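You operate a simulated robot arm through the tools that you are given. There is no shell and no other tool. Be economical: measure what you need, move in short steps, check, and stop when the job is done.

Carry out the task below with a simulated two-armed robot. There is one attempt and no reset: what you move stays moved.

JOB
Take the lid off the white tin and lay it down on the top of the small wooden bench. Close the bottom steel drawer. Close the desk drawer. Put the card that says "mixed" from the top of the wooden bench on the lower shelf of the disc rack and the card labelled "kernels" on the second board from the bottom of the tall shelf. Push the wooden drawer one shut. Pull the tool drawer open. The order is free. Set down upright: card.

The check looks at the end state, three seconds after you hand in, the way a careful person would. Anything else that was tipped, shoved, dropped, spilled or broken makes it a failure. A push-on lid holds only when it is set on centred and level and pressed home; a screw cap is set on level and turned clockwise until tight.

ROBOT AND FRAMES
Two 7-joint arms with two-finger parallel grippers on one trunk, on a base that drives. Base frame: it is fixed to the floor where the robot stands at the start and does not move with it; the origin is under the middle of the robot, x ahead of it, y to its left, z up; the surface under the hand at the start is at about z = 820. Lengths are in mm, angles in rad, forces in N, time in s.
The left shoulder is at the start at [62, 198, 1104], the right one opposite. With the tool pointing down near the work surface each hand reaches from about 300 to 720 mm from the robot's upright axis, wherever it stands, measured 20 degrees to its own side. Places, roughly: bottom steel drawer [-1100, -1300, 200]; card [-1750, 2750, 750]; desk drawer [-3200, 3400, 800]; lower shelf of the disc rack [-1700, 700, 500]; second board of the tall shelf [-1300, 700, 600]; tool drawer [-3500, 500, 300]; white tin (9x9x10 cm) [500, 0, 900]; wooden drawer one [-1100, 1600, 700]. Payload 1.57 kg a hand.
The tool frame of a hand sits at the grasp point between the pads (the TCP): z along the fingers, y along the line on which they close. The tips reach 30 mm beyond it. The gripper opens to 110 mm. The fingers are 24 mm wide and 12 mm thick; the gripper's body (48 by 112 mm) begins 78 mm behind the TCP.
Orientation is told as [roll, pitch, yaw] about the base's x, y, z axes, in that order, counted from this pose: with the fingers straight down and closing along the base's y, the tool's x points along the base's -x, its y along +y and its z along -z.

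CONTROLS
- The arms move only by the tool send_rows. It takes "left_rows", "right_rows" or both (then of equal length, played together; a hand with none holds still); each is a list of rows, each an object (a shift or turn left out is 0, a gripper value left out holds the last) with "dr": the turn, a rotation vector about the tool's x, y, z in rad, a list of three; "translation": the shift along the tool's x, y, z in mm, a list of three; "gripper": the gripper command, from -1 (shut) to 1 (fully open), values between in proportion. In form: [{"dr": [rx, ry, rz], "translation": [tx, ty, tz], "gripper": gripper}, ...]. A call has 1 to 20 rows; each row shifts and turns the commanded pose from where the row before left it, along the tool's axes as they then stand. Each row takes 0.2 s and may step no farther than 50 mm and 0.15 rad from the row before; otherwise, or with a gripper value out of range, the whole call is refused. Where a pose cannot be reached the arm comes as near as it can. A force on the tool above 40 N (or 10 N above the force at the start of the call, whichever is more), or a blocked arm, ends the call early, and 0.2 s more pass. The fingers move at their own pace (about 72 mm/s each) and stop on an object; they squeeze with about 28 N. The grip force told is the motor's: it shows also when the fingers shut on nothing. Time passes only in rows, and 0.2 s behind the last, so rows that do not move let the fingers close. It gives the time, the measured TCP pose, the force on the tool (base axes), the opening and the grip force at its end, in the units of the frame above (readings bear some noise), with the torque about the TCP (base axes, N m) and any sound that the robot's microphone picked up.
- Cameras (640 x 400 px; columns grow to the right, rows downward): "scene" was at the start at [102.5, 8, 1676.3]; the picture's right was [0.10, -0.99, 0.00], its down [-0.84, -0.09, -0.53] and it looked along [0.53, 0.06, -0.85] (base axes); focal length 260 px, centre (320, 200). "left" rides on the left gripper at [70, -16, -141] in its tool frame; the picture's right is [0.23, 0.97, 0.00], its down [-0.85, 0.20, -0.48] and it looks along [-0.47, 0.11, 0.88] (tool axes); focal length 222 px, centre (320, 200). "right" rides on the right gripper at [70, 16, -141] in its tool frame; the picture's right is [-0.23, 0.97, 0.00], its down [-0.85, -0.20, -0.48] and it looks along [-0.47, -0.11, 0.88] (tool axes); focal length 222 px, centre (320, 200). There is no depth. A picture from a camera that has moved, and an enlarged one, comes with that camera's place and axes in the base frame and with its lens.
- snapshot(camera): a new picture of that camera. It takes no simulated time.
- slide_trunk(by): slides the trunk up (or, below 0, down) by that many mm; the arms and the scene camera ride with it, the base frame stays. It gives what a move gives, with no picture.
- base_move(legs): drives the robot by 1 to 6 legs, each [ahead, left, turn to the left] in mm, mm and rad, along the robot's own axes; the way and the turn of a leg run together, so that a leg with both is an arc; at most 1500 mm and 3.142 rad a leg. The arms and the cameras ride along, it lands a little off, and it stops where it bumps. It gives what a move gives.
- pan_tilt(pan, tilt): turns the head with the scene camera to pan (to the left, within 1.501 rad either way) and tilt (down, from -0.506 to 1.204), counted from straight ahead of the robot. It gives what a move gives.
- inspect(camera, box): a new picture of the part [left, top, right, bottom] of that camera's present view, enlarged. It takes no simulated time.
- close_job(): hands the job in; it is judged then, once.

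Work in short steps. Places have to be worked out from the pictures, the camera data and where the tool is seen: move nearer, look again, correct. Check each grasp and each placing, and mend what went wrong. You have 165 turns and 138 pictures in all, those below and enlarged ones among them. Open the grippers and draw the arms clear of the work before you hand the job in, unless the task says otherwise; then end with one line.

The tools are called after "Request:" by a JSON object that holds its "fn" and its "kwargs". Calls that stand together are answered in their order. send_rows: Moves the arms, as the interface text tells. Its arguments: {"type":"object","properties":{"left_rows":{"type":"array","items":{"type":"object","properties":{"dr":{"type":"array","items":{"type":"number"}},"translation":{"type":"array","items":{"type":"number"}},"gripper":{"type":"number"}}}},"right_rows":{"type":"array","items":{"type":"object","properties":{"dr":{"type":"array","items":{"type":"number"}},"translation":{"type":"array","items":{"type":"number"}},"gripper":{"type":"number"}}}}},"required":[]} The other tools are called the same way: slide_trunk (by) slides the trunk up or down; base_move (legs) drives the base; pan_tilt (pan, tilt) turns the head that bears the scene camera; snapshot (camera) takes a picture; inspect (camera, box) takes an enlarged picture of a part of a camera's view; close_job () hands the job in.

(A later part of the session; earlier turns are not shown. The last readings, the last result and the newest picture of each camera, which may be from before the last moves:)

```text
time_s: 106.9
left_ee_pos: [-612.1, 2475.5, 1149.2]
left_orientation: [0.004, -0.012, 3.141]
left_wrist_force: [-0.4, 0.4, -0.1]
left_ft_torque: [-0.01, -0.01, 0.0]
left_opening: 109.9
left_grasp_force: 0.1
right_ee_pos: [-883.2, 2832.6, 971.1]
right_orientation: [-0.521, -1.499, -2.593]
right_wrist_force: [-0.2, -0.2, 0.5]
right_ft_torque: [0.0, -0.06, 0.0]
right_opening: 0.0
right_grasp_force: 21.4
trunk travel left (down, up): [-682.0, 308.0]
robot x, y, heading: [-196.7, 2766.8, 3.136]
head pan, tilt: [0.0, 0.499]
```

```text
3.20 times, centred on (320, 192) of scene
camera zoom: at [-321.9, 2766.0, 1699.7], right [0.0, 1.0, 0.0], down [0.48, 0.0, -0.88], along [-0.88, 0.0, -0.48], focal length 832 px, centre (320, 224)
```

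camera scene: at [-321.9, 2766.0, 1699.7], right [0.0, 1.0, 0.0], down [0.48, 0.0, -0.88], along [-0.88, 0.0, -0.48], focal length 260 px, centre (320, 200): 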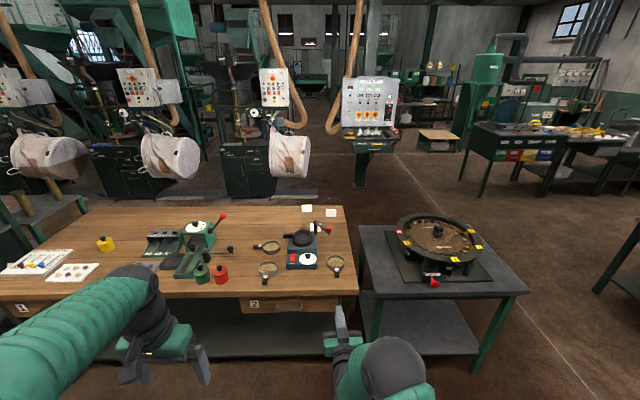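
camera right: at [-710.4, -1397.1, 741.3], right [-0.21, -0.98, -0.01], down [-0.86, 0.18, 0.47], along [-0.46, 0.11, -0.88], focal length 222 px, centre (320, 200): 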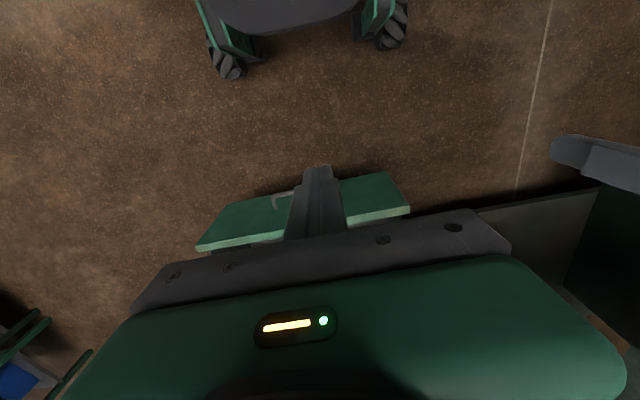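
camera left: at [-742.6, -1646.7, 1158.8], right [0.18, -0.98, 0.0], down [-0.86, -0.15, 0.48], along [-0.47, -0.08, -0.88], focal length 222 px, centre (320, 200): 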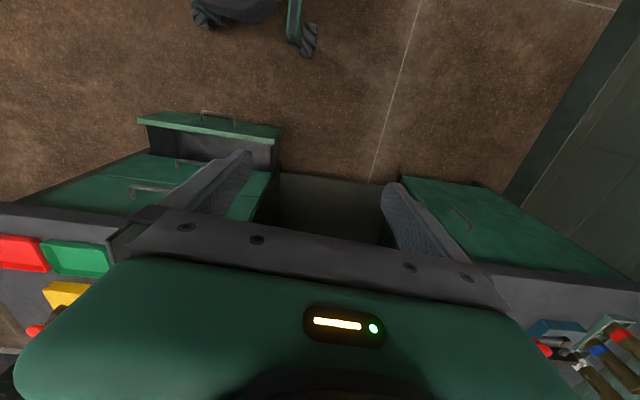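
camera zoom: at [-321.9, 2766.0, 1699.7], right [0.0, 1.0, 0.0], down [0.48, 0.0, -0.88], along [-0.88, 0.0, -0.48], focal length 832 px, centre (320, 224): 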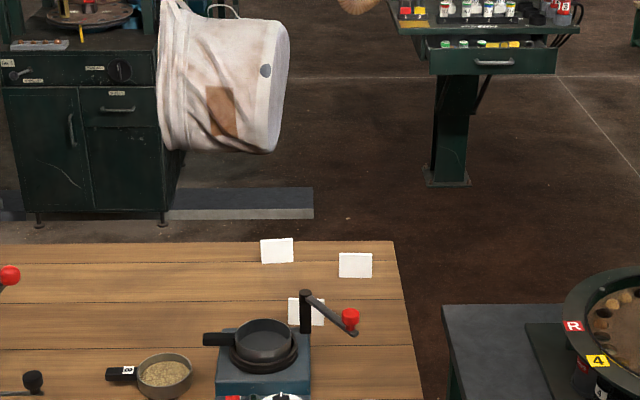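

The "desk drawer" faces east on the pedestal at (-3200, 3400); cards stand near x≈-1660..-1890, text facing west, so they're best taken from the west aisle, which I'll reach around the shelf's south end. The tin is on this side, so I do the lid first: fold the right arm back to tool-down and drive back to the small bench.

Request:
{"fn": "send_rows", "kwargs": {"right_rows": [{"dr": [0, 0.1256, 0], "translation": [-6.8, 0, -22.7]}, {"dr": [0, 0.1256, 0], "translation": [-4.1, 0, -23.4]}, {"dr": [0, 0.1256, 0], "translation": [-1.1, 0, -23.7]}, {"dr": [0, 0.1256, 0], "translation": [1.9, 0, -23.6]}, {"dr": [0, 0.1256, 0], "translation": [4.9, 0, -23.2]}, {"dr": [0, 0.1256, 0], "translation": [7.8, 0, -22.3]}, {"dr": [0, 0.1256, 0], "translation": [10.5, 0, -21.3]}, {"dr": [0, 0.1256, 0], "translation": [13.1, 0, -19.7]}, {"dr": [0, 0.1256, 0], "translation": [15.4, 0, -18]}, {"dr": [0, 0.1256, 0], "translation": [17.6, 0, -15.9]}, {"dr": [0, 0.1256, 0], "translation": [19.4, 0, -13.6]}, {"dr": [0, 0.1256, 0], "translation": [21, 0, -11]}]}}

Request:
{"fn": "base_move", "kwargs": {"legs": [[0, 1500, 0], [0, 1265, 0], [0, 0, 3.141]]}}

Request:
{"fn": "pan_tilt", "kwargs": {"pan": 0, "tilt": 0.9}}

Request:
{"fn": "snapshot", "kwargs": {"camera": "scene"}}

```text
time_s: 109.5
left_ee_pos: [-612.0, 2474.6, 1149.4]
left_orientation: [0.004, -0.014, 3.14]
left_wrist_force: [-0.3, -0.2, -0.4]
left_ft_torque: [0.0, 0.01, 0.02]
left_opening: 109.9
left_grasp_force: 0.0
right_ee_pos: [-613.6, 2837.5, 1070.4]
right_orientation: [-0.035, 0.002, -3.109]
right_wrist_force: [0.1, 0.4, 0.1]
right_ft_torque: [0.0, -0.03, 0.03]
right_opening: 0.2
right_grasp_force: 21.3
trunk travel left (down, up): [-682.0, 308.0]
robot x, y, heading: [-197.9, 2769.5, 3.142]
head pan, tilt: [0.0, 0.499]
```

```text
time_s: 129.9
left_ee_pos: [306.2, 224.2, 1149.0]
left_orientation: [0.003, -0.013, -0.134]
left_wrist_force: [-0.4, -0.3, 0.7]
left_ft_torque: [0.0, -0.02, -0.01]
left_opening: 110.1
left_grasp_force: 0.0
right_ee_pos: [260.7, -135.0, 1069.8]
right_orientation: [-0.034, -0.001, -0.1]
right_wrist_force: [0.5, -0.4, -0.5]
right_ft_torque: [-0.03, -0.03, 0.0]
right_opening: 0.4
right_grasp_force: 21.0
trunk travel left (down, up): [-682.0, 308.0]
robot x, y, heading: [-144.3, -12.3, -0.136]
head pan, tilt: [0.0, 0.499]
```

```text
time_s: 130.8
left_ee_pos: [305.5, 224.5, 1149.9]
left_orientation: [0.003, -0.011, -0.134]
left_wrist_force: [-0.2, 0.8, -0.2]
left_ft_torque: [-0.02, 0.0, -0.01]
left_opening: 110.1
left_grasp_force: 0.0
right_ee_pos: [261.0, -135.4, 1070.3]
right_orientation: [-0.038, -0.004, -0.103]
right_wrist_force: [0.6, -0.6, -0.6]
right_ft_torque: [0.0, 0.01, -0.02]
right_opening: 0.1
right_grasp_force: 20.9
trunk travel left (down, up): [-682.0, 308.0]
robot x, y, heading: [-143.4, -9.0, -0.138]
head pan, tilt: [0.0, 0.901]
```

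```text
110 pictures are left
camera scene: at [-33.6, -24.8, 1666.1], right [-0.14, -0.99, 0.0], down [-0.78, 0.11, -0.62], along [0.61, -0.08, -0.78], focal length 260 px, centre (320, 200)
```

scene: 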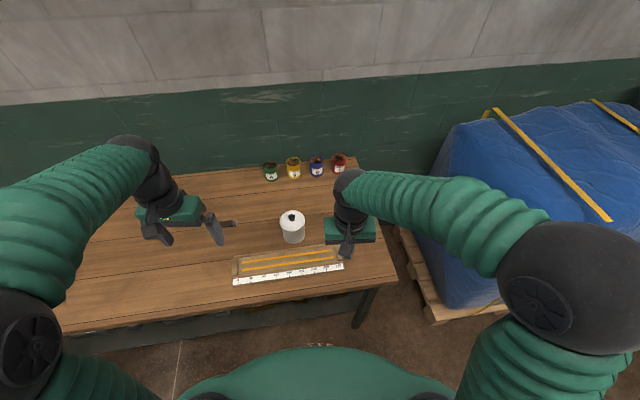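

I straighten the heading and close up to the bench, open the right gripper.

Request:
{"fn": "base_move", "kwargs": {"legs": [[0, 0, 0.137], [110, 0, 0]]}}

Request:
{"fn": "send_rows", "kwargs": {"right_rows": [{"gripper": -0.1, "dr": [0.035, 0, 0]}, {"dr": [0, 0, 0]}]}}

Request:
{"fn": "snapshot", "kwargs": {"camera": "right"}}

```text
time_s: 132.6
left_ee_pos: [372.1, 283.3, 1149.7]
left_orientation: [0.003, -0.012, 0.008]
left_wrist_force: [0.2, -0.6, -0.3]
left_ft_torque: [0.04, -0.06, -0.01]
left_opening: 110.2
left_grasp_force: 0.0
right_ee_pos: [377.4, -77.6, 1072.3]
right_orientation: [-0.034, -0.003, 0.038]
right_wrist_force: [-0.1, -0.7, -0.5]
right_ft_torque: [-0.02, 0.02, -0.03]
right_opening: 0.0
right_grasp_force: 20.7
trunk travel left (down, up): [-682.0, 308.0]
robot x, y, heading: [-37.5, -9.4, 0.006]
head pan, tilt: [0.0, 0.901]
```

```text
time_s: 133.2
left_ee_pos: [372.4, 287.4, 1149.6]
left_orientation: [0.002, -0.011, 0.008]
left_wrist_force: [-0.5, 0.9, -0.3]
left_ft_torque: [-0.02, -0.03, -0.03]
left_opening: 110.1
left_grasp_force: 0.1
right_ee_pos: [379.7, -76.1, 1072.9]
right_orientation: [-0.072, -0.001, 0.04]
right_wrist_force: [0.0, 0.8, -0.7]
right_ft_torque: [0.0, -0.01, -0.03]
right_opening: 49.1
right_grasp_force: 0.2
trunk travel left (down, up): [-682.0, 308.0]
robot x, y, heading: [-36.7, -9.3, 0.005]
head pan, tilt: [0.0, 0.901]
```

```text
109 pictures are left
camera right: at [308.3, -51.9, 1212.0], right [0.19, 0.98, -0.07], down [0.86, -0.13, 0.49], along [0.47, -0.15, -0.87], focal length 222 px, centre (320, 200)
```

right: 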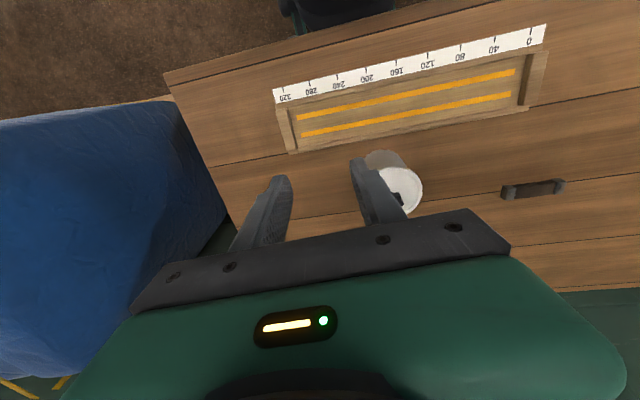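

I level the hand and move it above the tin at a safe height.

Request:
{"fn": "send_rows", "kwargs": {"right_rows": [{"dr": [-0.072, 0, 0.04], "translation": [0, 0, 0]}, {"translation": [-34, 26, 0]}, {"translation": [-34, 26, 0]}, {"translation": [-34, 26, 0]}, {"translation": [0, 0, 40]}, {}]}}

Request:
{"fn": "snapshot", "kwargs": {"camera": "right"}}

Request:
{"fn": "snapshot", "kwargs": {"camera": "scene"}}

```text
time_s: 134.6
left_ee_pos: [373.3, 284.1, 1148.5]
left_orientation: [0.002, -0.013, 0.007]
left_wrist_force: [0.1, -0.1, -0.3]
left_ft_torque: [0.03, 0.02, -0.02]
left_opening: 110.1
left_grasp_force: 0.0
right_ee_pos: [484.6, 0.4, 1035.6]
right_orientation: [0.003, -0.006, 0.001]
right_wrist_force: [-0.6, 0.3, -0.1]
right_ft_torque: [0.03, -0.02, 0.01]
right_opening: 49.3
right_grasp_force: 0.0
trunk travel left (down, up): [-682.0, 308.0]
robot x, y, heading: [-36.6, -12.5, 0.004]
head pan, tilt: [0.0, 0.901]
```

```text
108 pictures are left
camera right: at [415.0, 17.2, 1176.7], right [0.23, 0.97, 0.0], down [0.85, -0.2, 0.48], along [0.47, -0.11, -0.88], focal length 222 px, centre (320, 200)
```

right: 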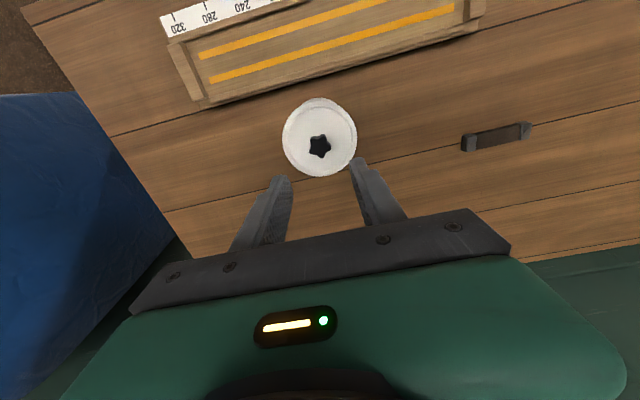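

```text
107 pictures are left
camera scene: at [74.4, -10.3, 1666.0], right [0.01, -1.0, 0.0], down [-0.79, 0.0, -0.62], along [0.62, 0.0, -0.79], focal length 260 px, centre (320, 200)
```

scene: 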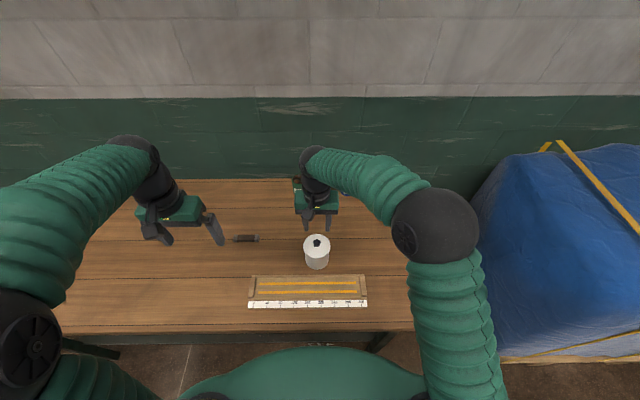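

The knob is at about (481, 0), top near z≈928, lid plate near 897. I shift 4 mm back and descend around the knob.

Request:
{"fn": "send_rows", "kwargs": {"right_rows": [{"translation": [4, -1, 30]}, {"translation": [0, 0, 30]}, {"translation": [0, 0, 25]}, {}]}}

Request:
{"fn": "inspect", "kwargs": {"camera": "right", "box": [220, 100, 420, 225]}}

Request:
{"fn": "inspect", "kwargs": {"camera": "scene", "box": [270, 200, 370, 280]}}

```text
time_s: 135.6
left_ee_pos: [373.1, 285.0, 1149.4]
left_orientation: [0.005, -0.012, 0.008]
left_wrist_force: [-0.7, 0.3, -0.3]
left_ft_torque: [-0.02, -0.01, 0.03]
left_opening: 110.0
left_grasp_force: 0.0
right_ee_pos: [478.5, 1.7, 950.0]
right_orientation: [0.001, -0.004, -0.001]
right_wrist_force: [-0.9, 0.0, -1.1]
right_ft_torque: [0.0, -0.01, 0.0]
right_opening: 49.1
right_grasp_force: 0.0
trunk travel left (down, up): [-682.0, 308.0]
robot x, y, heading: [-37.3, -12.9, 0.004]
head pan, tilt: [0.0, 0.901]
```

```text
3.20 times, centred on (320, 162) of right
camera zoom: at [409.6, 17.9, 1090.3], right [0.23, 0.97, 0.0], down [0.85, -0.2, 0.48], along [0.47, -0.11, -0.88], focal length 711 px, centre (320, 320)
```

zoom: 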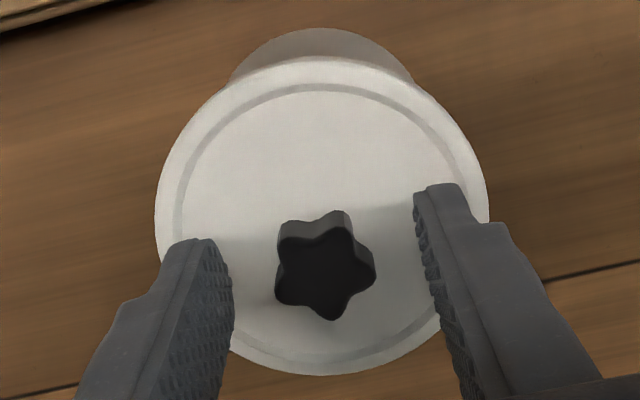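

```text
5.00 times, centred on (320, 240) of scene
camera zoom: at [74.0, -8.6, 1666.0], right [0.01, -1.0, 0.0], down [-0.78, 0.0, -0.62], along [0.62, 0.0, -0.78], focal length 1301 px, centre (320, 0)
```

zoom: 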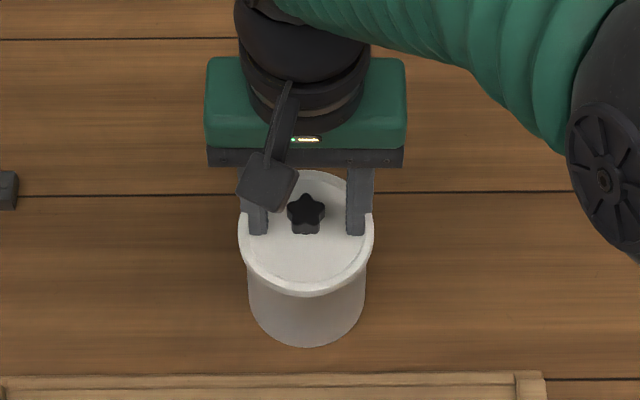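

The fingers straddle the knob, well centred. I lower a little more (force-guarded), then close.

Request:
{"fn": "send_rows", "kwargs": {"right_rows": [{"translation": [-1, 0, 6]}, {"translation": [-1, 0, 6]}, {"gripper": -1}, {"gripper": -1}, {"gripper": -1}, {"gripper": -1}]}}

Request:
{"fn": "inspect", "kwargs": {"camera": "right", "box": [220, 100, 420, 225]}}

```text
time_s: 136.2
left_ee_pos: [370.0, 283.8, 1150.9]
left_orientation: [0.004, -0.014, 0.007]
left_wrist_force: [-0.1, 0.2, -0.6]
left_ft_torque: [0.0, 0.04, -0.03]
left_opening: 110.2
left_grasp_force: 0.0
right_ee_pos: [482.3, -2.1, 946.0]
right_orientation: [0.003, -0.016, -0.001]
right_wrist_force: [-10.1, -11.1, 33.6]
right_ft_torque: [-1.47, 0.67, -0.04]
right_opening: 38.3
right_grasp_force: 10.0
trunk travel left (down, up): [-682.0, 308.0]
robot x, y, heading: [-37.9, -12.4, 0.001]
head pan, tilt: [0.0, 0.901]
stopped in row 3 (right hand): the force on the tool passed its limit at 47 N (the readings are from after the stop); the commanded pose is now the measured one
```

```text
3.20 times, centred on (320, 162) of right
camera zoom: at [410.4, 15.3, 1086.3], right [0.23, 0.97, 0.01], down [0.85, -0.2, 0.49], along [0.48, -0.11, -0.87], focal length 711 px, centre (320, 320)
```

zoom: 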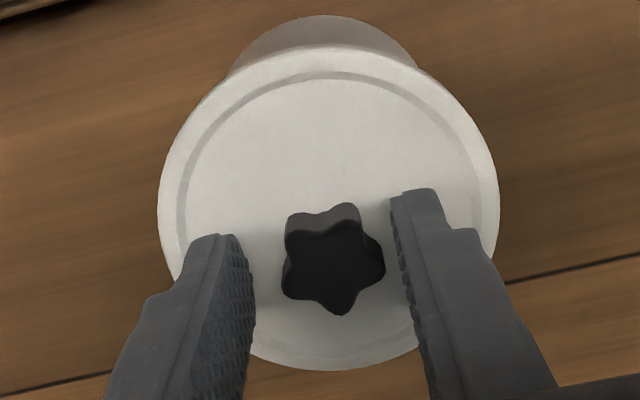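

The tips met the lid plate at z≈916. I raise 4 mm and close on the knob.

Request:
{"fn": "send_rows", "kwargs": {"right_rows": [{"translation": [0, 2, -4], "gripper": -0.3}, {"gripper": -1}, {"gripper": -1}, {"gripper": -1}, {"gripper": -1}]}}

Request:
{"fn": "inspect", "kwargs": {"camera": "right", "box": [220, 100, 420, 225]}}

```text
time_s: 137.4
left_ee_pos: [370.7, 283.9, 1150.6]
left_orientation: [0.002, -0.013, 0.007]
left_wrist_force: [-0.6, -0.7, 0.2]
left_ft_torque: [0.01, -0.02, 0.02]
left_opening: 110.0
left_grasp_force: 0.1
right_ee_pos: [483.7, 3.7, 945.5]
right_orientation: [0.004, -0.014, 0.0]
right_wrist_force: [-2.0, -5.1, 20.9]
right_ft_torque: [-0.1, 0.0, 0.03]
right_opening: 23.2
right_grasp_force: 28.2
trunk travel left (down, up): [-682.0, 308.0]
robot x, y, heading: [-36.3, -9.0, 0.007]
head pan, tilt: [0.0, 0.901]
```

```text
3.20 times, centred on (320, 162) of right
camera zoom: at [412.1, 18.7, 1086.4], right [0.23, 0.97, 0.01], down [0.85, -0.2, 0.49], along [0.48, -0.1, -0.87], focal length 711 px, centre (320, 320)
```

zoom: 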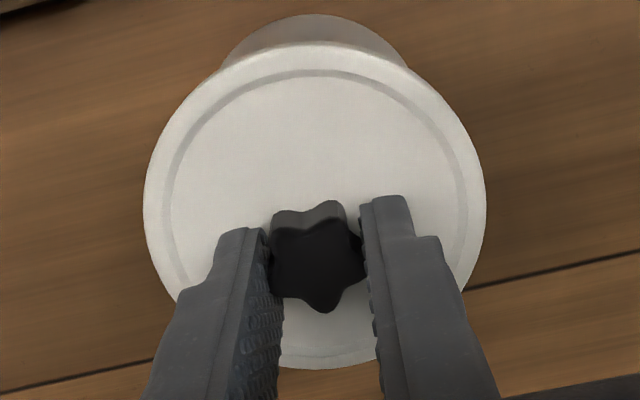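

Knob gripped. I lift a little to see whether the lid pulls off or the whole tin comes.

Request:
{"fn": "send_rows", "kwargs": {"right_rows": [{"translation": [0, 0, -4]}, {"translation": [0, 0, -4]}, {"translation": [0, 0, -4]}, {}]}}

Request:
{"fn": "inspect", "kwargs": {"camera": "scene", "box": [270, 200, 370, 280]}}

```text
time_s: 138.4
left_ee_pos: [375.4, 285.6, 1148.1]
left_orientation: [0.004, -0.011, 0.005]
left_wrist_force: [0.1, 0.2, -0.8]
left_ft_torque: [-0.01, 0.01, 0.01]
left_opening: 110.0
left_grasp_force: 0.1
right_ee_pos: [485.4, 2.5, 957.2]
right_orientation: [0.004, -0.009, -0.003]
right_wrist_force: [0.2, -0.1, -0.1]
right_ft_torque: [-0.02, 0.02, 0.01]
right_opening: 23.3
right_grasp_force: 28.4
trunk travel left (down, up): [-682.0, 308.0]
robot x, y, heading: [-36.4, -7.3, 0.003]
head pan, tilt: [0.0, 0.901]
heard: snap
```

```text
5.00 times, centred on (320, 240) of scene
camera zoom: at [75.6, -9.2, 1665.9], right [0.01, -1.0, 0.0], down [-0.79, 0.0, -0.62], along [0.62, 0.0, -0.79], focal length 1301 px, centre (320, 0)
```

zoom: 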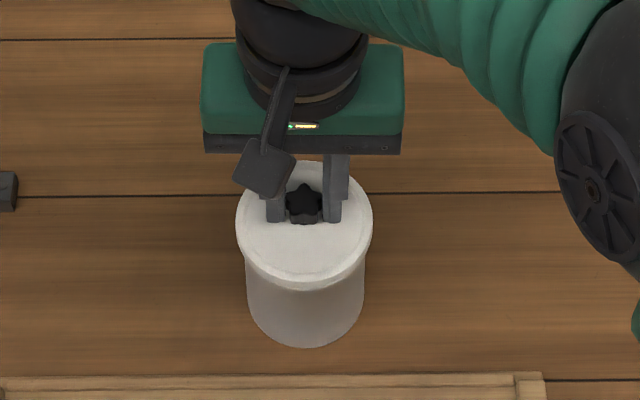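

A snap: the lid popped off and the tin stayed. I lift it clear and carry it to the free part of the bench at about (520, -150).

Request:
{"fn": "send_rows", "kwargs": {"right_rows": [{"translation": [0, 0, -20]}, {"translation": [0, 0, -30]}, {"translation": [0, 0, -20]}, {"translation": [-10, -38, 0]}, {"translation": [-10, -38, 0]}, {"translation": [-10, -38, 0]}, {"translation": [-5, -38, 0]}, {}]}}

Request:
{"fn": "snapshot", "kwargs": {"camera": "scene"}}

Request:
{"fn": "snapshot", "kwargs": {"camera": "right"}}

```text
time_s: 140.2
left_ee_pos: [372.9, 284.5, 1149.4]
left_orientation: [0.003, -0.013, 0.007]
left_wrist_force: [-0.3, -0.2, 0.6]
left_ft_torque: [-0.02, 0.01, 0.0]
left_opening: 110.1
left_grasp_force: 0.0
right_ee_pos: [519.4, -148.2, 1029.7]
right_orientation: [0.003, -0.009, 0.0]
right_wrist_force: [-0.4, 0.7, -1.0]
right_ft_torque: [-0.02, -0.03, 0.0]
right_opening: 23.2
right_grasp_force: 27.2
trunk travel left (down, up): [-682.0, 308.0]
robot x, y, heading: [-36.6, -10.7, 0.008]
head pan, tilt: [0.0, 0.901]
```

```text
101 pictures are left
camera scene: at [74.7, -9.9, 1666.0], right [0.01, -1.0, 0.0], down [-0.79, 0.0, -0.62], along [0.62, 0.0, -0.79], focal length 260 px, centre (320, 200)
```

scene: 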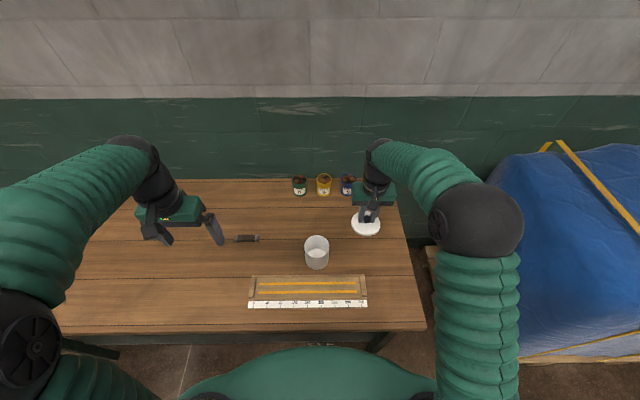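

```text
100 pictures are left
camera right: at [448.1, -132.3, 1170.1], right [0.23, 0.97, 0.01], down [0.85, -0.2, 0.49], along [0.48, -0.11, -0.87], focal length 222 px, centre (320, 200)
```

right: 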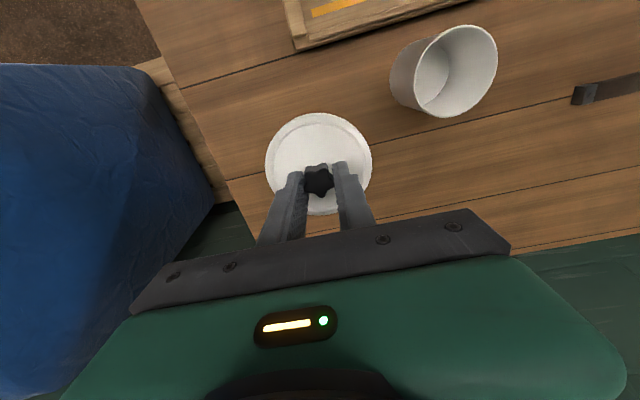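

The spot is clear with margin to the edge (y≈-309). I lower the lid; the last bit is force-guarded.

Request:
{"fn": "send_rows", "kwargs": {"right_rows": [{"translation": [0, 0, 40]}, {"translation": [0, 0, 40]}, {"translation": [0, 0, 40]}, {"translation": [0, 0, 20]}, {"translation": [0, 0, 6]}, {"translation": [0, 0, 6]}, {"translation": [0, 0, 6]}, {"translation": [0, 0, 6]}, {"translation": [0, 0, 5]}, {"translation": [0, 0, 5]}]}}

Request:
{"fn": "inspect", "kwargs": {"camera": "scene", "box": [320, 180, 440, 260]}}

```text
time_s: 142.6
left_ee_pos: [369.5, 284.3, 1149.4]
left_orientation: [0.002, -0.014, 0.007]
left_wrist_force: [-0.3, -0.3, 0.0]
left_ft_torque: [-0.01, 0.04, 0.02]
left_opening: 110.2
left_grasp_force: 0.1
right_ee_pos: [521.9, -148.9, 859.9]
right_orientation: [0.002, -0.022, -0.002]
right_wrist_force: [-11.2, -2.8, 26.5]
right_ft_torque: [-0.03, 0.55, 0.04]
right_opening: 23.4
right_grasp_force: 27.5
trunk travel left (down, up): [-682.0, 308.0]
robot x, y, heading: [-34.0, -10.1, 0.011]
head pan, tilt: [0.0, 0.901]
stopped in row 10 (right hand): the force on the tool passed its limit at 42 N (the readings are from after the stop); the commanded pose is now the measured one
```

```text
5.00 times, centred on (380, 220) of scene
camera zoom: at [67.2, -9.2, 1666.8], right [0.0, -1.0, 0.0], down [-0.78, 0.0, -0.62], along [0.62, 0.0, -0.78], focal length 1301 px, centre (20, 100)
```

zoom: 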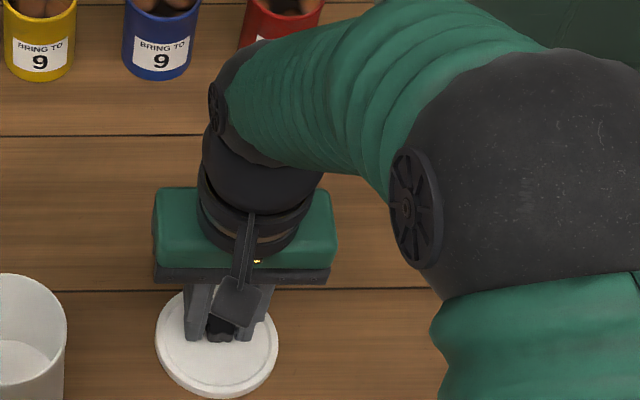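

The lid is down on the bench. I release, relieving the pressure first, and rise.

Request:
{"fn": "send_rows", "kwargs": {"right_rows": [{"translation": [0, 0, -2]}, {"gripper": 0}, {}, {"translation": [0, 0, -30]}, {"translation": [0, 0, -40]}, {"translation": [0, 0, -45]}, {"translation": [0, 0, -45]}, {"translation": [0, 0, -45]}, {"translation": [10, 0, -30]}]}}

Request:
{"fn": "snapshot", "kwargs": {"camera": "right"}}

```text
time_s: 144.6
left_ee_pos: [372.6, 284.2, 1148.6]
left_orientation: [0.004, -0.011, 0.007]
left_wrist_force: [-0.5, -0.4, -0.5]
left_ft_torque: [0.0, -0.06, 0.01]
left_opening: 109.9
left_grasp_force: 0.0
right_ee_pos: [509.3, -149.3, 1094.9]
right_orientation: [0.004, -0.021, -0.003]
right_wrist_force: [0.6, 0.2, 0.6]
right_ft_torque: [-0.01, -0.03, 0.01]
right_opening: 55.0
right_grasp_force: 0.1
trunk travel left (down, up): [-682.0, 308.0]
robot x, y, heading: [-38.5, -13.2, 0.005]
head pan, tilt: [0.0, 0.901]
```

```text
98 pictures are left
camera right: at [437.4, -133.8, 1234.7], right [0.23, 0.97, 0.01], down [0.84, -0.2, 0.49], along [0.48, -0.11, -0.87], focal length 222 px, centre (320, 200)
```

right: 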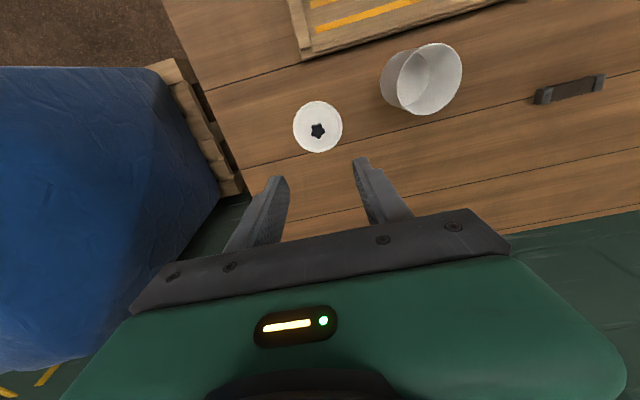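

Lid lies flat on the small bench; tin is upright. I retract the hand and drive round the south end of the shelf into the west aisle.

Request:
{"fn": "send_rows", "kwargs": {"right_rows": [{"translation": [45, 30, -20]}, {"translation": [45, 30, -20]}, {"translation": [20, 30, -20]}]}}

Request:
{"fn": "base_move", "kwargs": {"legs": [[-220, 0, 0], [0, -350, 0], [0, 0, 3.137], [1500, 0, 0], [700, 0, 0]]}}

Request:
{"fn": "pan_tilt", "kwargs": {"pan": -0.4, "tilt": 0.6}}

Request:
{"fn": "snapshot", "kwargs": {"camera": "scene"}}

Request:
{"fn": "pan_tilt", "kwargs": {"pan": -1.5, "tilt": 0.6}}

Request:
{"fn": "snapshot", "kwargs": {"camera": "scene"}}

```text
refused: row 1 steps farther than a row can; nothing moved
```

```text
time_s: 166.1
left_ee_pos: [-2862.4, -812.3, 1148.3]
left_orientation: [0.004, -0.012, -3.068]
left_wrist_force: [0.0, 0.0, 0.2]
left_ft_torque: [0.01, 0.03, -0.01]
left_opening: 110.0
left_grasp_force: 0.0
right_ee_pos: [-3027.2, -387.2, 1094.6]
right_orientation: [0.006, -0.02, -3.079]
right_wrist_force: [0.1, 0.1, 0.0]
right_ft_torque: [0.02, 0.01, 0.03]
right_opening: 54.8
right_grasp_force: 0.1
trunk travel left (down, up): [-682.0, 308.0]
robot x, y, heading: [-2473.6, -488.9, -3.071]
head pan, tilt: [0.0, 0.901]
```

```text
time_s: 167.0
left_ee_pos: [-2862.8, -811.6, 1149.2]
left_orientation: [0.004, -0.013, -3.069]
left_wrist_force: [0.8, 0.5, -0.3]
left_ft_torque: [-0.02, 0.01, 0.01]
left_opening: 110.1
left_grasp_force: 0.1
right_ee_pos: [-3027.7, -387.4, 1094.3]
right_orientation: [0.002, -0.022, -3.079]
right_wrist_force: [0.1, 0.5, 0.4]
right_ft_torque: [-0.01, 0.01, 0.0]
right_opening: 55.0
right_grasp_force: 0.0
trunk travel left (down, up): [-682.0, 308.0]
robot x, y, heading: [-2469.7, -488.1, -3.074]
head pan, tilt: [-0.4, 0.6]
```

```text
97 pictures are left
camera scene: at [-2590.3, -465.3, 1690.7], right [0.32, 0.95, 0.0], down [0.54, -0.18, -0.82], along [-0.78, 0.27, -0.57], focal length 260 px, centre (320, 200)
```

scene: 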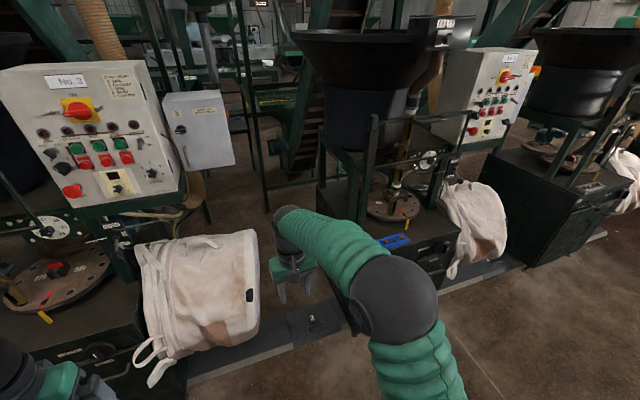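

```text
time_s: 168.3
left_ee_pos: [-2862.3, -811.8, 1149.9]
left_orientation: [0.004, -0.011, -3.067]
left_wrist_force: [-0.6, 0.0, 1.0]
left_ft_torque: [0.03, -0.02, -0.02]
left_opening: 110.0
left_grasp_force: 0.0
right_ee_pos: [-3028.4, -387.7, 1095.1]
right_orientation: [0.005, -0.021, -3.075]
right_wrist_force: [-0.1, -0.6, 0.2]
right_ft_torque: [-0.01, -0.02, 0.03]
right_opening: 55.2
right_grasp_force: 0.0
trunk travel left (down, up): [-682.0, 308.0]
robot x, y, heading: [-2474.9, -493.4, -3.07]
head pan, tilt: [-1.499, 0.6]
```

```text
96 pictures are left
camera scene: at [-2518.8, -406.2, 1691.0], right [0.99, 0.14, 0.0], down [0.08, -0.56, -0.83], along [-0.12, 0.82, -0.56], focal length 260 px, centre (320, 200)
```

scene: 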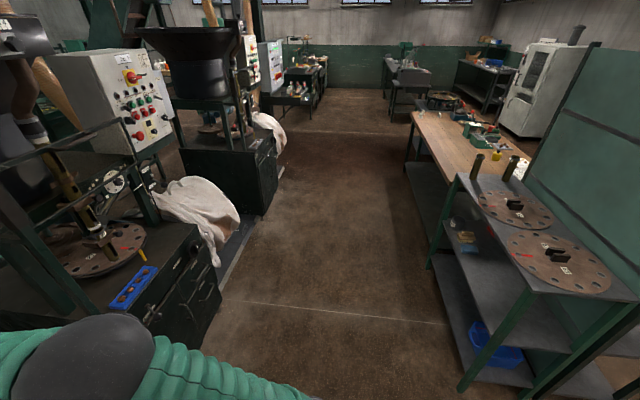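

I'm in the west aisle. I fold the right hand back, straighten the heading, and drive north to face the tool cabinet near y≈500.

Request:
{"fn": "send_rows", "kwargs": {"right_rows": [{"translation": [40, 25, 0]}, {"translation": [40, 25, 0]}, {"translation": [40, 25, 0]}]}}

Request:
{"fn": "base_move", "kwargs": {"legs": [[0, 0, -0.07], [0, -970, 0]]}}

Request:
{"fn": "pan_tilt", "kwargs": {"pan": 0, "tilt": 0.8}}

Request:
{"fn": "snapshot", "kwargs": {"camera": "scene"}}

```text
time_s: 169.1
left_ee_pos: [-2861.3, -814.2, 1149.0]
left_orientation: [0.001, -0.013, -3.067]
left_wrist_force: [0.6, -0.1, 0.0]
left_ft_torque: [0.01, 0.01, -0.01]
left_opening: 110.0
left_grasp_force: 0.0
right_ee_pos: [-2902.5, -456.0, 1097.0]
right_orientation: [0.002, -0.024, -3.077]
right_wrist_force: [0.4, 0.0, 0.0]
right_ft_torque: [-0.01, -0.02, -0.01]
right_opening: 55.0
right_grasp_force: 0.1
trunk travel left (down, up): [-682.0, 308.0]
robot x, y, heading: [-2473.3, -489.1, -3.076]
head pan, tilt: [-1.499, 0.6]
```

```text
time_s: 174.7
left_ee_pos: [-2891.1, 178.8, 1148.6]
left_orientation: [0.002, -0.011, -3.105]
left_wrist_force: [-0.4, -0.3, 0.4]
left_ft_torque: [0.01, 0.02, -0.01]
left_opening: 109.9
left_grasp_force: 0.0
right_ee_pos: [-2920.1, 536.8, 1095.7]
right_orientation: [0.002, -0.022, -3.115]
right_wrist_force: [0.5, -1.5, 0.5]
right_ft_torque: [0.02, -0.02, 0.01]
right_opening: 55.1
right_grasp_force: 0.1
trunk travel left (down, up): [-682.0, 308.0]
robot x, y, heading: [-2491.5, 490.3, -3.108]
head pan, tilt: [-1.499, 0.6]
```

```text
time_s: 176.3
left_ee_pos: [-2889.3, 180.6, 1148.6]
left_orientation: [0.002, -0.011, -3.104]
left_wrist_force: [0.5, 0.2, 0.7]
left_ft_torque: [-0.01, -0.02, 0.0]
left_opening: 110.1
left_grasp_force: 0.1
right_ee_pos: [-2917.0, 538.8, 1096.8]
right_orientation: [0.004, -0.024, -3.114]
right_wrist_force: [0.5, 0.4, 0.3]
right_ft_torque: [-0.01, -0.02, 0.01]
right_opening: 55.0
right_grasp_force: 0.1
trunk travel left (down, up): [-682.0, 308.0]
robot x, y, heading: [-2489.5, 489.7, -3.107]
head pan, tilt: [0.0, 0.799]
```

```text
95 pictures are left
camera scene: at [-2603.1, 483.2, 1673.9], right [-0.03, 1.0, 0.0], down [0.72, 0.02, -0.7], along [-0.7, -0.02, -0.72], focal length 260 px, centre (320, 200)
```

scene: 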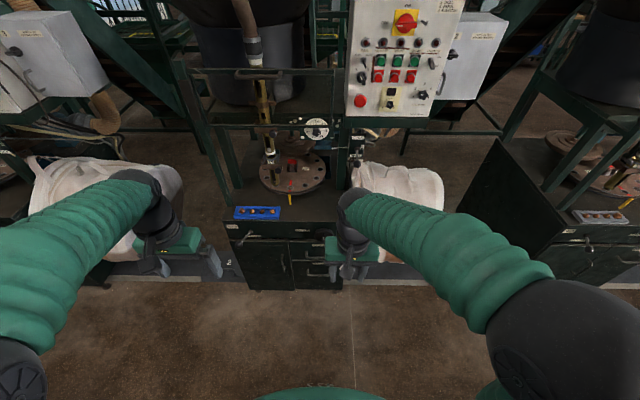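

I zoom on the cabinet front.

Request:
{"fn": "inspect", "kwargs": {"camera": "scene", "box": [215, 200, 375, 300]}}

Request:
{"fn": "inspect", "kwargs": {"camera": "right", "box": [120, 0, 520, 250]}}

```text
4.00 times, centred on (295, 250) of scene
camera zoom: at [-2603.1, 483.2, 1673.9], right [-0.03, 1.0, 0.0], down [0.72, 0.02, -0.7], along [-0.7, -0.02, -0.72], focal length 1041 px, centre (420, 0)
```

zoom: 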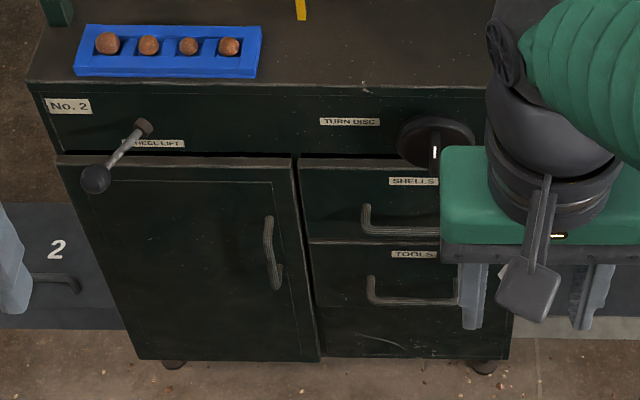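

```text
1.60 times, centred on (320, 125) of right
camera zoom: at [-2844.8, 526.2, 1236.3], right [-0.2, -0.98, 0.01], down [-0.85, 0.18, 0.5], along [-0.49, 0.09, -0.87], focal length 355 px, centre (320, 320)
```

zoom: 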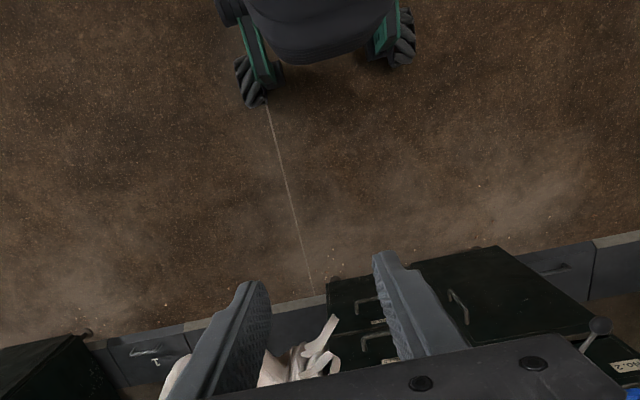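

The TOOLS drawer is the second in the right stack; its bar handle is horizontal, about (-3325, 455, 320), ~127 mm wide. I'll grip it with the tool pointing ahead and fingers closing vertically. First: straighten, lower the trunk and swing the right tool forward.

Request:
{"fn": "base_move", "kwargs": {"legs": [[0, 0, -0.034]]}}

Request:
{"fn": "slide_trunk", "kwargs": {"by": -400}}

Request:
{"fn": "slide_trunk", "kwargs": {"by": -275}}

Request:
{"fn": "send_rows", "kwargs": {"right_rows": [{"dr": [0, -0.131, 0], "translation": [-15.8, 0, 10.1], "gripper": 0.2}, {"dr": [0, -0.131, 0], "translation": [-14.3, 0, 12.1]}, {"dr": [0, -0.131, 0], "translation": [-12.7, 0, 13.9]}, {"dr": [0, -0.131, 0], "translation": [-10.8, 0, 15.3]}, {"dr": [0, -0.131, 0], "translation": [-8.7, 0, 16.7]}, {"dr": [0, -0.131, 0], "translation": [-6.3, 0, 17.7]}, {"dr": [0, -0.131, 0], "translation": [-3.9, 0, 18.3]}, {"dr": [0, -0.131, 0], "translation": [-1.5, 0, 18.7]}, {"dr": [0, -0.131, 0], "translation": [0.9, 0, 18.8]}, {"dr": [0, -0.131, 0], "translation": [3.4, 0, 18.5]}, {"dr": [0, -0.131, 0], "translation": [5.7, 0, 17.9]}, {"dr": [0, -0.131, 0], "translation": [8, 0, 17]}]}}

```text
time_s: 177.1
left_ee_pos: [-2901.4, 194.5, 1149.7]
left_orientation: [0.004, -0.011, -3.14]
left_wrist_force: [0.1, 0.0, 0.2]
left_ft_torque: [0.0, 0.0, 0.0]
left_opening: 110.3
left_grasp_force: 0.1
right_ee_pos: [-2916.2, 553.9, 1096.2]
right_orientation: [0.004, -0.021, 3.135]
right_wrist_force: [-0.6, 0.1, -0.9]
right_ft_torque: [-0.01, 0.0, 0.01]
right_opening: 55.1
right_grasp_force: 0.1
trunk travel left (down, up): [-682.0, 308.0]
robot x, y, heading: [-2492.2, 489.3, 3.143]
head pan, tilt: [0.0, 0.799]
```

```text
time_s: 180.9
left_ee_pos: [-2898.4, 193.5, 749.7]
left_orientation: [0.003, -0.015, -3.14]
left_wrist_force: [0.2, -0.3, -0.6]
left_ft_torque: [-0.02, -0.01, 0.03]
left_opening: 110.1
left_grasp_force: 0.1
right_ee_pos: [-2914.8, 554.4, 697.8]
right_orientation: [0.004, -0.023, 3.135]
right_wrist_force: [0.3, 0.5, -0.5]
right_ft_torque: [-0.02, 0.04, 0.01]
right_opening: 54.9
right_grasp_force: 0.0
trunk travel left (down, up): [-282.0, 708.0]
robot x, y, heading: [-2492.1, 491.6, 3.14]
head pan, tilt: [0.0, 0.799]
```

```text
time_s: 183.7
left_ee_pos: [-2897.6, 195.1, 476.0]
left_orientation: [0.003, -0.015, -3.14]
left_wrist_force: [-0.3, 0.5, 0.0]
left_ft_torque: [-0.01, -0.01, 0.03]
left_opening: 109.9
left_grasp_force: 0.0
right_ee_pos: [-2914.8, 555.4, 421.3]
right_orientation: [0.004, -0.023, 3.135]
right_wrist_force: [0.8, 0.0, 0.3]
right_ft_torque: [-0.02, 0.0, 0.02]
right_opening: 55.0
right_grasp_force: 0.1
trunk travel left (down, up): [-7.0, 983.0]
robot x, y, heading: [-2492.5, 492.4, 3.137]
head pan, tilt: [0.0, 0.799]
```

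```text
time_s: 184.9
left_ee_pos: [-2897.8, 196.9, 475.4]
left_orientation: [0.005, -0.015, -3.141]
left_wrist_force: [0.5, -0.3, 0.6]
left_ft_torque: [0.04, -0.02, 0.0]
left_opening: 109.9
left_grasp_force: 0.2
right_ee_pos: [-3021.8, 669.1, 420.5]
right_orientation: [0.176, -0.702, 2.747]
right_wrist_force: [-0.8, -2.5, -0.9]
right_ft_torque: [0.2, 0.06, -0.14]
right_opening: 66.1
right_grasp_force: 0.0
right hand out of reach, approached as far as the arm can: row 5, 6
trunk travel left (down, up): [-7.0, 983.0]
robot x, y, heading: [-2490.6, 485.9, 3.141]
head pan, tilt: [0.0, 0.799]
stopped in row 6 (right hand): the arm was blocked; the commanded pose is now the measured one
```

The arm blocked midway; I look at how it stands.

Request:
{"fn": "pan_tilt", "kwargs": {"pan": -0.4, "tilt": 1.0}}

Request:
{"fn": "snapshot", "kwargs": {"camera": "scene"}}

```text
time_s: 185.8
left_ee_pos: [-2898.0, 196.5, 475.1]
left_orientation: [0.005, -0.013, -3.14]
left_wrist_force: [0.1, 0.0, 0.2]
left_ft_torque: [-0.04, 0.04, 0.0]
left_opening: 109.8
left_grasp_force: 0.1
right_ee_pos: [-3021.0, 665.5, 422.0]
right_orientation: [0.175, -0.703, 2.756]
right_wrist_force: [-0.1, -3.8, -2.1]
right_ft_torque: [0.26, 0.06, -0.25]
right_opening: 66.1
right_grasp_force: 0.1
trunk travel left (down, up): [-7.0, 983.0]
robot x, y, heading: [-2488.7, 485.1, 3.14]
head pan, tilt: [-0.4, 1.0]
```

```text
92 pictures are left
camera scene: at [-2585.6, 514.9, 983.9], right [0.39, 0.92, 0.0], down [0.78, -0.33, -0.54], along [-0.5, 0.21, -0.84], focal length 260 px, centre (320, 200)
```

scene: 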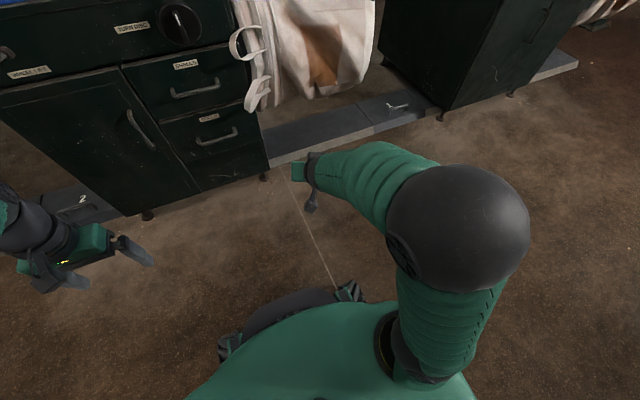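

Nothing is struck; it looks like a joint limit near the body. From here I turn directly to the wanted pose (tool ahead, fingers closing vertically) while reaching out and down.

Request:
{"fn": "send_rows", "kwargs": {"right_rows": [{"dr": [-0.065, -0.0402, 0.1024], "translation": [0.6, 0.5, 10.6]}, {"dr": [-0.065, -0.0402, 0.1024], "translation": [1, -1, 11]}, {"dr": [-0.065, -0.0402, 0.1024], "translation": [1.5, -2, 11]}, {"dr": [-0.065, -0.0402, 0.1024], "translation": [2, -3, 11]}, {"dr": [-0.065, -0.0402, 0.1024], "translation": [2, -4, 10]}, {"dr": [-0.065, -0.0402, 0.1024], "translation": [2, -5, 10]}, {"dr": [-0.065, -0.0402, 0.1024], "translation": [1.5, -6, 9]}, {"dr": [-0.065, -0.0402, 0.1024], "translation": [1, -7, 9]}, {"dr": [-0.065, -0.0402, 0.1024], "translation": [0.5, -7.5, 8]}, {"dr": [-0.065, -0.0402, 0.1024], "translation": [0, -8, 7]}, {"dr": [-0.065, -0.0402, 0.1024], "translation": [0, -8.3, 6.7]}, {"dr": [-0.065, -0.0402, 0.1024], "translation": [0, -8.3, 6.7]}]}}

Request:
{"fn": "snapshot", "kwargs": {"camera": "scene"}}

```text
time_s: 186.3
left_ee_pos: [-2897.8, 196.4, 477.8]
left_orientation: [0.006, -0.015, -3.141]
left_wrist_force: [0.3, 0.7, -0.1]
left_ft_torque: [-0.04, 0.02, -0.02]
left_opening: 110.1
left_grasp_force: 0.1
right_ee_pos: [-3039.5, 713.4, 462.3]
right_orientation: [0.648, -0.695, 2.272]
right_wrist_force: [0.0, -0.3, -0.4]
right_ft_torque: [0.02, -0.05, -0.01]
right_opening: 66.2
right_grasp_force: 0.0
trunk travel left (down, up): [-7.0, 983.0]
robot x, y, heading: [-2489.9, 491.9, 3.142]
head pan, tilt: [-0.4, 1.0]
stopped in row 2 (right hand): the arm was blocked; the commanded pose is now the measured one
```

```text
91 pictures are left
camera scene: at [-2585.0, 515.7, 984.7], right [0.39, 0.92, 0.0], down [0.78, -0.33, -0.54], along [-0.5, 0.21, -0.84], focal length 260 px, centre (320, 200)
```

scene: 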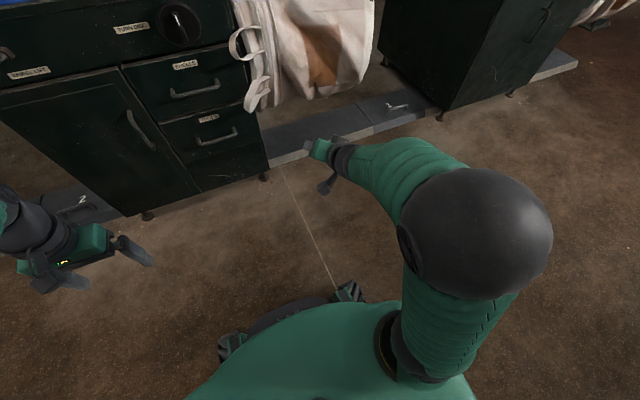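

The arm blocks again low near the body. I raise the trunk 200 mm to give the elbow room and continue the turn while reaching ahead and down.

Request:
{"fn": "slide_trunk", "kwargs": {"by": 200}}

Request:
{"fn": "send_rows", "kwargs": {"right_rows": [{"dr": [-0.0676, -0.0344, 0.101], "translation": [7, -5, 13]}, {"dr": [-0.0676, -0.0344, 0.101], "translation": [6, -6, 12]}, {"dr": [-0.0676, -0.0344, 0.101], "translation": [5, -8, 11]}, {"dr": [-0.0676, -0.0344, 0.101], "translation": [4, -10, 10]}, {"dr": [-0.0676, -0.0344, 0.101], "translation": [3, -11, 9]}, {"dr": [-0.0676, -0.0344, 0.101], "translation": [2, -12, 8]}, {"dr": [-0.0676, -0.0344, 0.101], "translation": [1, -13, 7]}, {"dr": [-0.0676, -0.0344, 0.101], "translation": [0, -14, 6]}, {"dr": [-0.0676, -0.0344, 0.101], "translation": [0, -15, 5]}, {}]}}

Request:
{"fn": "snapshot", "kwargs": {"camera": "scene"}}

```text
time_s: 188.5
left_ee_pos: [-2898.4, 196.1, 676.1]
left_orientation: [0.003, -0.014, -3.14]
left_wrist_force: [-0.6, -0.8, -0.4]
left_ft_torque: [-0.03, -0.01, 0.01]
left_opening: 110.0
left_grasp_force: 0.0
right_ee_pos: [-3038.8, 712.9, 661.4]
right_orientation: [0.646, -0.693, 2.274]
right_wrist_force: [0.1, -0.1, -1.0]
right_ft_torque: [-0.05, -0.02, 0.01]
right_opening: 65.8
right_grasp_force: 0.1
trunk travel left (down, up): [-207.0, 783.0]
robot x, y, heading: [-2492.2, 487.9, 3.14]
head pan, tilt: [-0.4, 1.0]
```

```text
time_s: 190.7
left_ee_pos: [-2898.9, 196.0, 675.0]
left_orientation: [0.003, -0.016, -3.141]
left_wrist_force: [-0.1, 0.1, -0.5]
left_ft_torque: [0.0, 0.0, 0.0]
left_opening: 110.0
left_grasp_force: 0.1
right_ee_pos: [-3079.0, 728.0, 531.6]
right_orientation: [1.565, -0.003, 1.568]
right_wrist_force: [0.1, 0.5, -0.5]
right_ft_torque: [-0.02, 0.01, 0.01]
right_opening: 65.9
right_grasp_force: 0.1
trunk travel left (down, up): [-207.0, 783.0]
robot x, y, heading: [-2488.3, 485.3, 3.141]
head pan, tilt: [-0.4, 1.0]
```

```text
90 pictures are left
camera scene: at [-2586.2, 515.7, 1183.8], right [0.39, 0.92, 0.0], down [0.78, -0.33, -0.54], along [-0.5, 0.21, -0.84], focal length 260 px, centre (320, 200)
```

scene: 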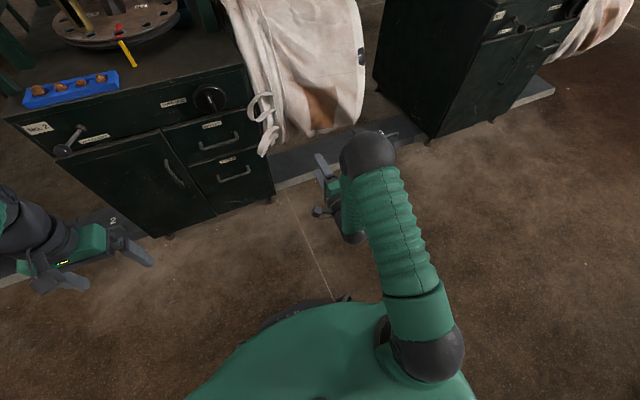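

The hand now points ahead with the fingers closing vertically. I shift the base left to bring it in line with the handle and lower the trunk.

Request:
{"fn": "base_move", "kwargs": {"legs": [[0, 273, 0]]}}

Request:
{"fn": "slide_trunk", "kwargs": {"by": -200}}

Request:
{"fn": "pan_tilt", "kwargs": {"pan": -0.2, "tilt": 0.75}}

Request:
{"fn": "snapshot", "kwargs": {"camera": "scene"}}

Request:
{"fn": "snapshot", "kwargs": {"camera": "right"}}

```text
time_s: 192.7
left_ee_pos: [-2900.5, -76.6, 675.8]
left_orientation: [0.006, -0.015, 3.139]
left_wrist_force: [0.3, -0.1, -0.5]
left_ft_torque: [0.01, -0.04, -0.06]
left_opening: 110.2
left_grasp_force: 0.0
right_ee_pos: [-3079.3, 454.5, 531.7]
right_orientation: [1.562, -0.004, 1.566]
right_wrist_force: [1.0, 0.3, 0.2]
right_ft_torque: [0.01, -0.02, 0.01]
right_opening: 65.9
right_grasp_force: 0.1
trunk travel left (down, up): [-207.0, 783.0]
robot x, y, heading: [-2492.5, 214.5, 3.142]
head pan, tilt: [-0.4, 1.0]
```

```text
time_s: 194.8
left_ee_pos: [-2900.4, -76.1, 475.3]
left_orientation: [0.003, -0.015, 3.137]
left_wrist_force: [0.1, -0.4, -0.5]
left_ft_torque: [-0.02, 0.01, 0.0]
left_opening: 110.1
left_grasp_force: 0.0
right_ee_pos: [-3079.8, 453.6, 331.7]
right_orientation: [1.563, -0.006, 1.565]
right_wrist_force: [0.1, -0.8, -0.8]
right_ft_torque: [-0.06, -0.01, 0.02]
right_opening: 66.1
right_grasp_force: 0.0
trunk travel left (down, up): [-7.0, 983.0]
robot x, y, heading: [-2492.1, 216.4, 3.135]
head pan, tilt: [-0.4, 1.0]
```

```text
time_s: 195.6
left_ee_pos: [-2900.8, -77.2, 475.8]
left_orientation: [0.005, -0.015, 3.138]
left_wrist_force: [-0.1, 0.3, -0.4]
left_ft_torque: [0.0, 0.0, 0.01]
left_opening: 109.8
left_grasp_force: 0.0
right_ee_pos: [-3079.8, 456.5, 332.0]
right_orientation: [1.562, -0.004, 1.566]
right_wrist_force: [-0.2, 0.5, 0.5]
right_ft_torque: [0.02, 0.04, -0.02]
right_opening: 66.0
right_grasp_force: 0.1
trunk travel left (down, up): [-7.0, 983.0]
robot x, y, heading: [-2491.1, 213.8, 3.135]
head pan, tilt: [-0.201, 0.75]
```

```text
89 pictures are left
camera scene: at [-2603.8, 230.7, 1002.8], right [0.21, 0.98, 0.0], down [0.67, -0.14, -0.73], along [-0.71, 0.15, -0.68], focal length 260 px, centre (320, 200)
```

scene: 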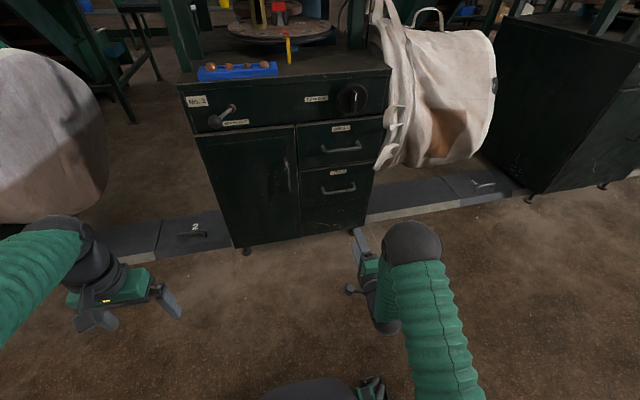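

```text
88 pictures are left
camera right: at [-2938.1, 384.2, 349.5], right [-0.01, 0.22, 0.97], down [0.48, 0.85, -0.19], along [-0.88, 0.47, -0.11], focal length 222 px, centre (320, 200)
```

right: 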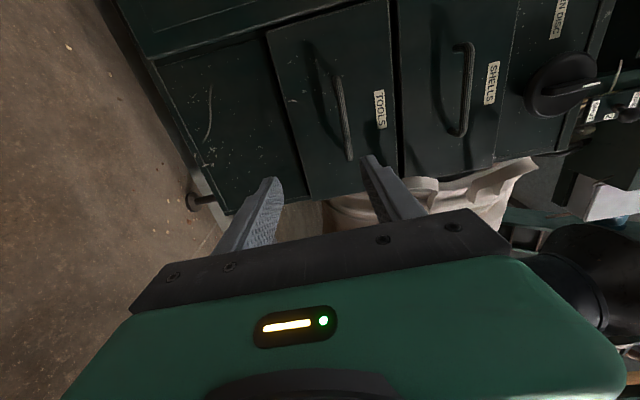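

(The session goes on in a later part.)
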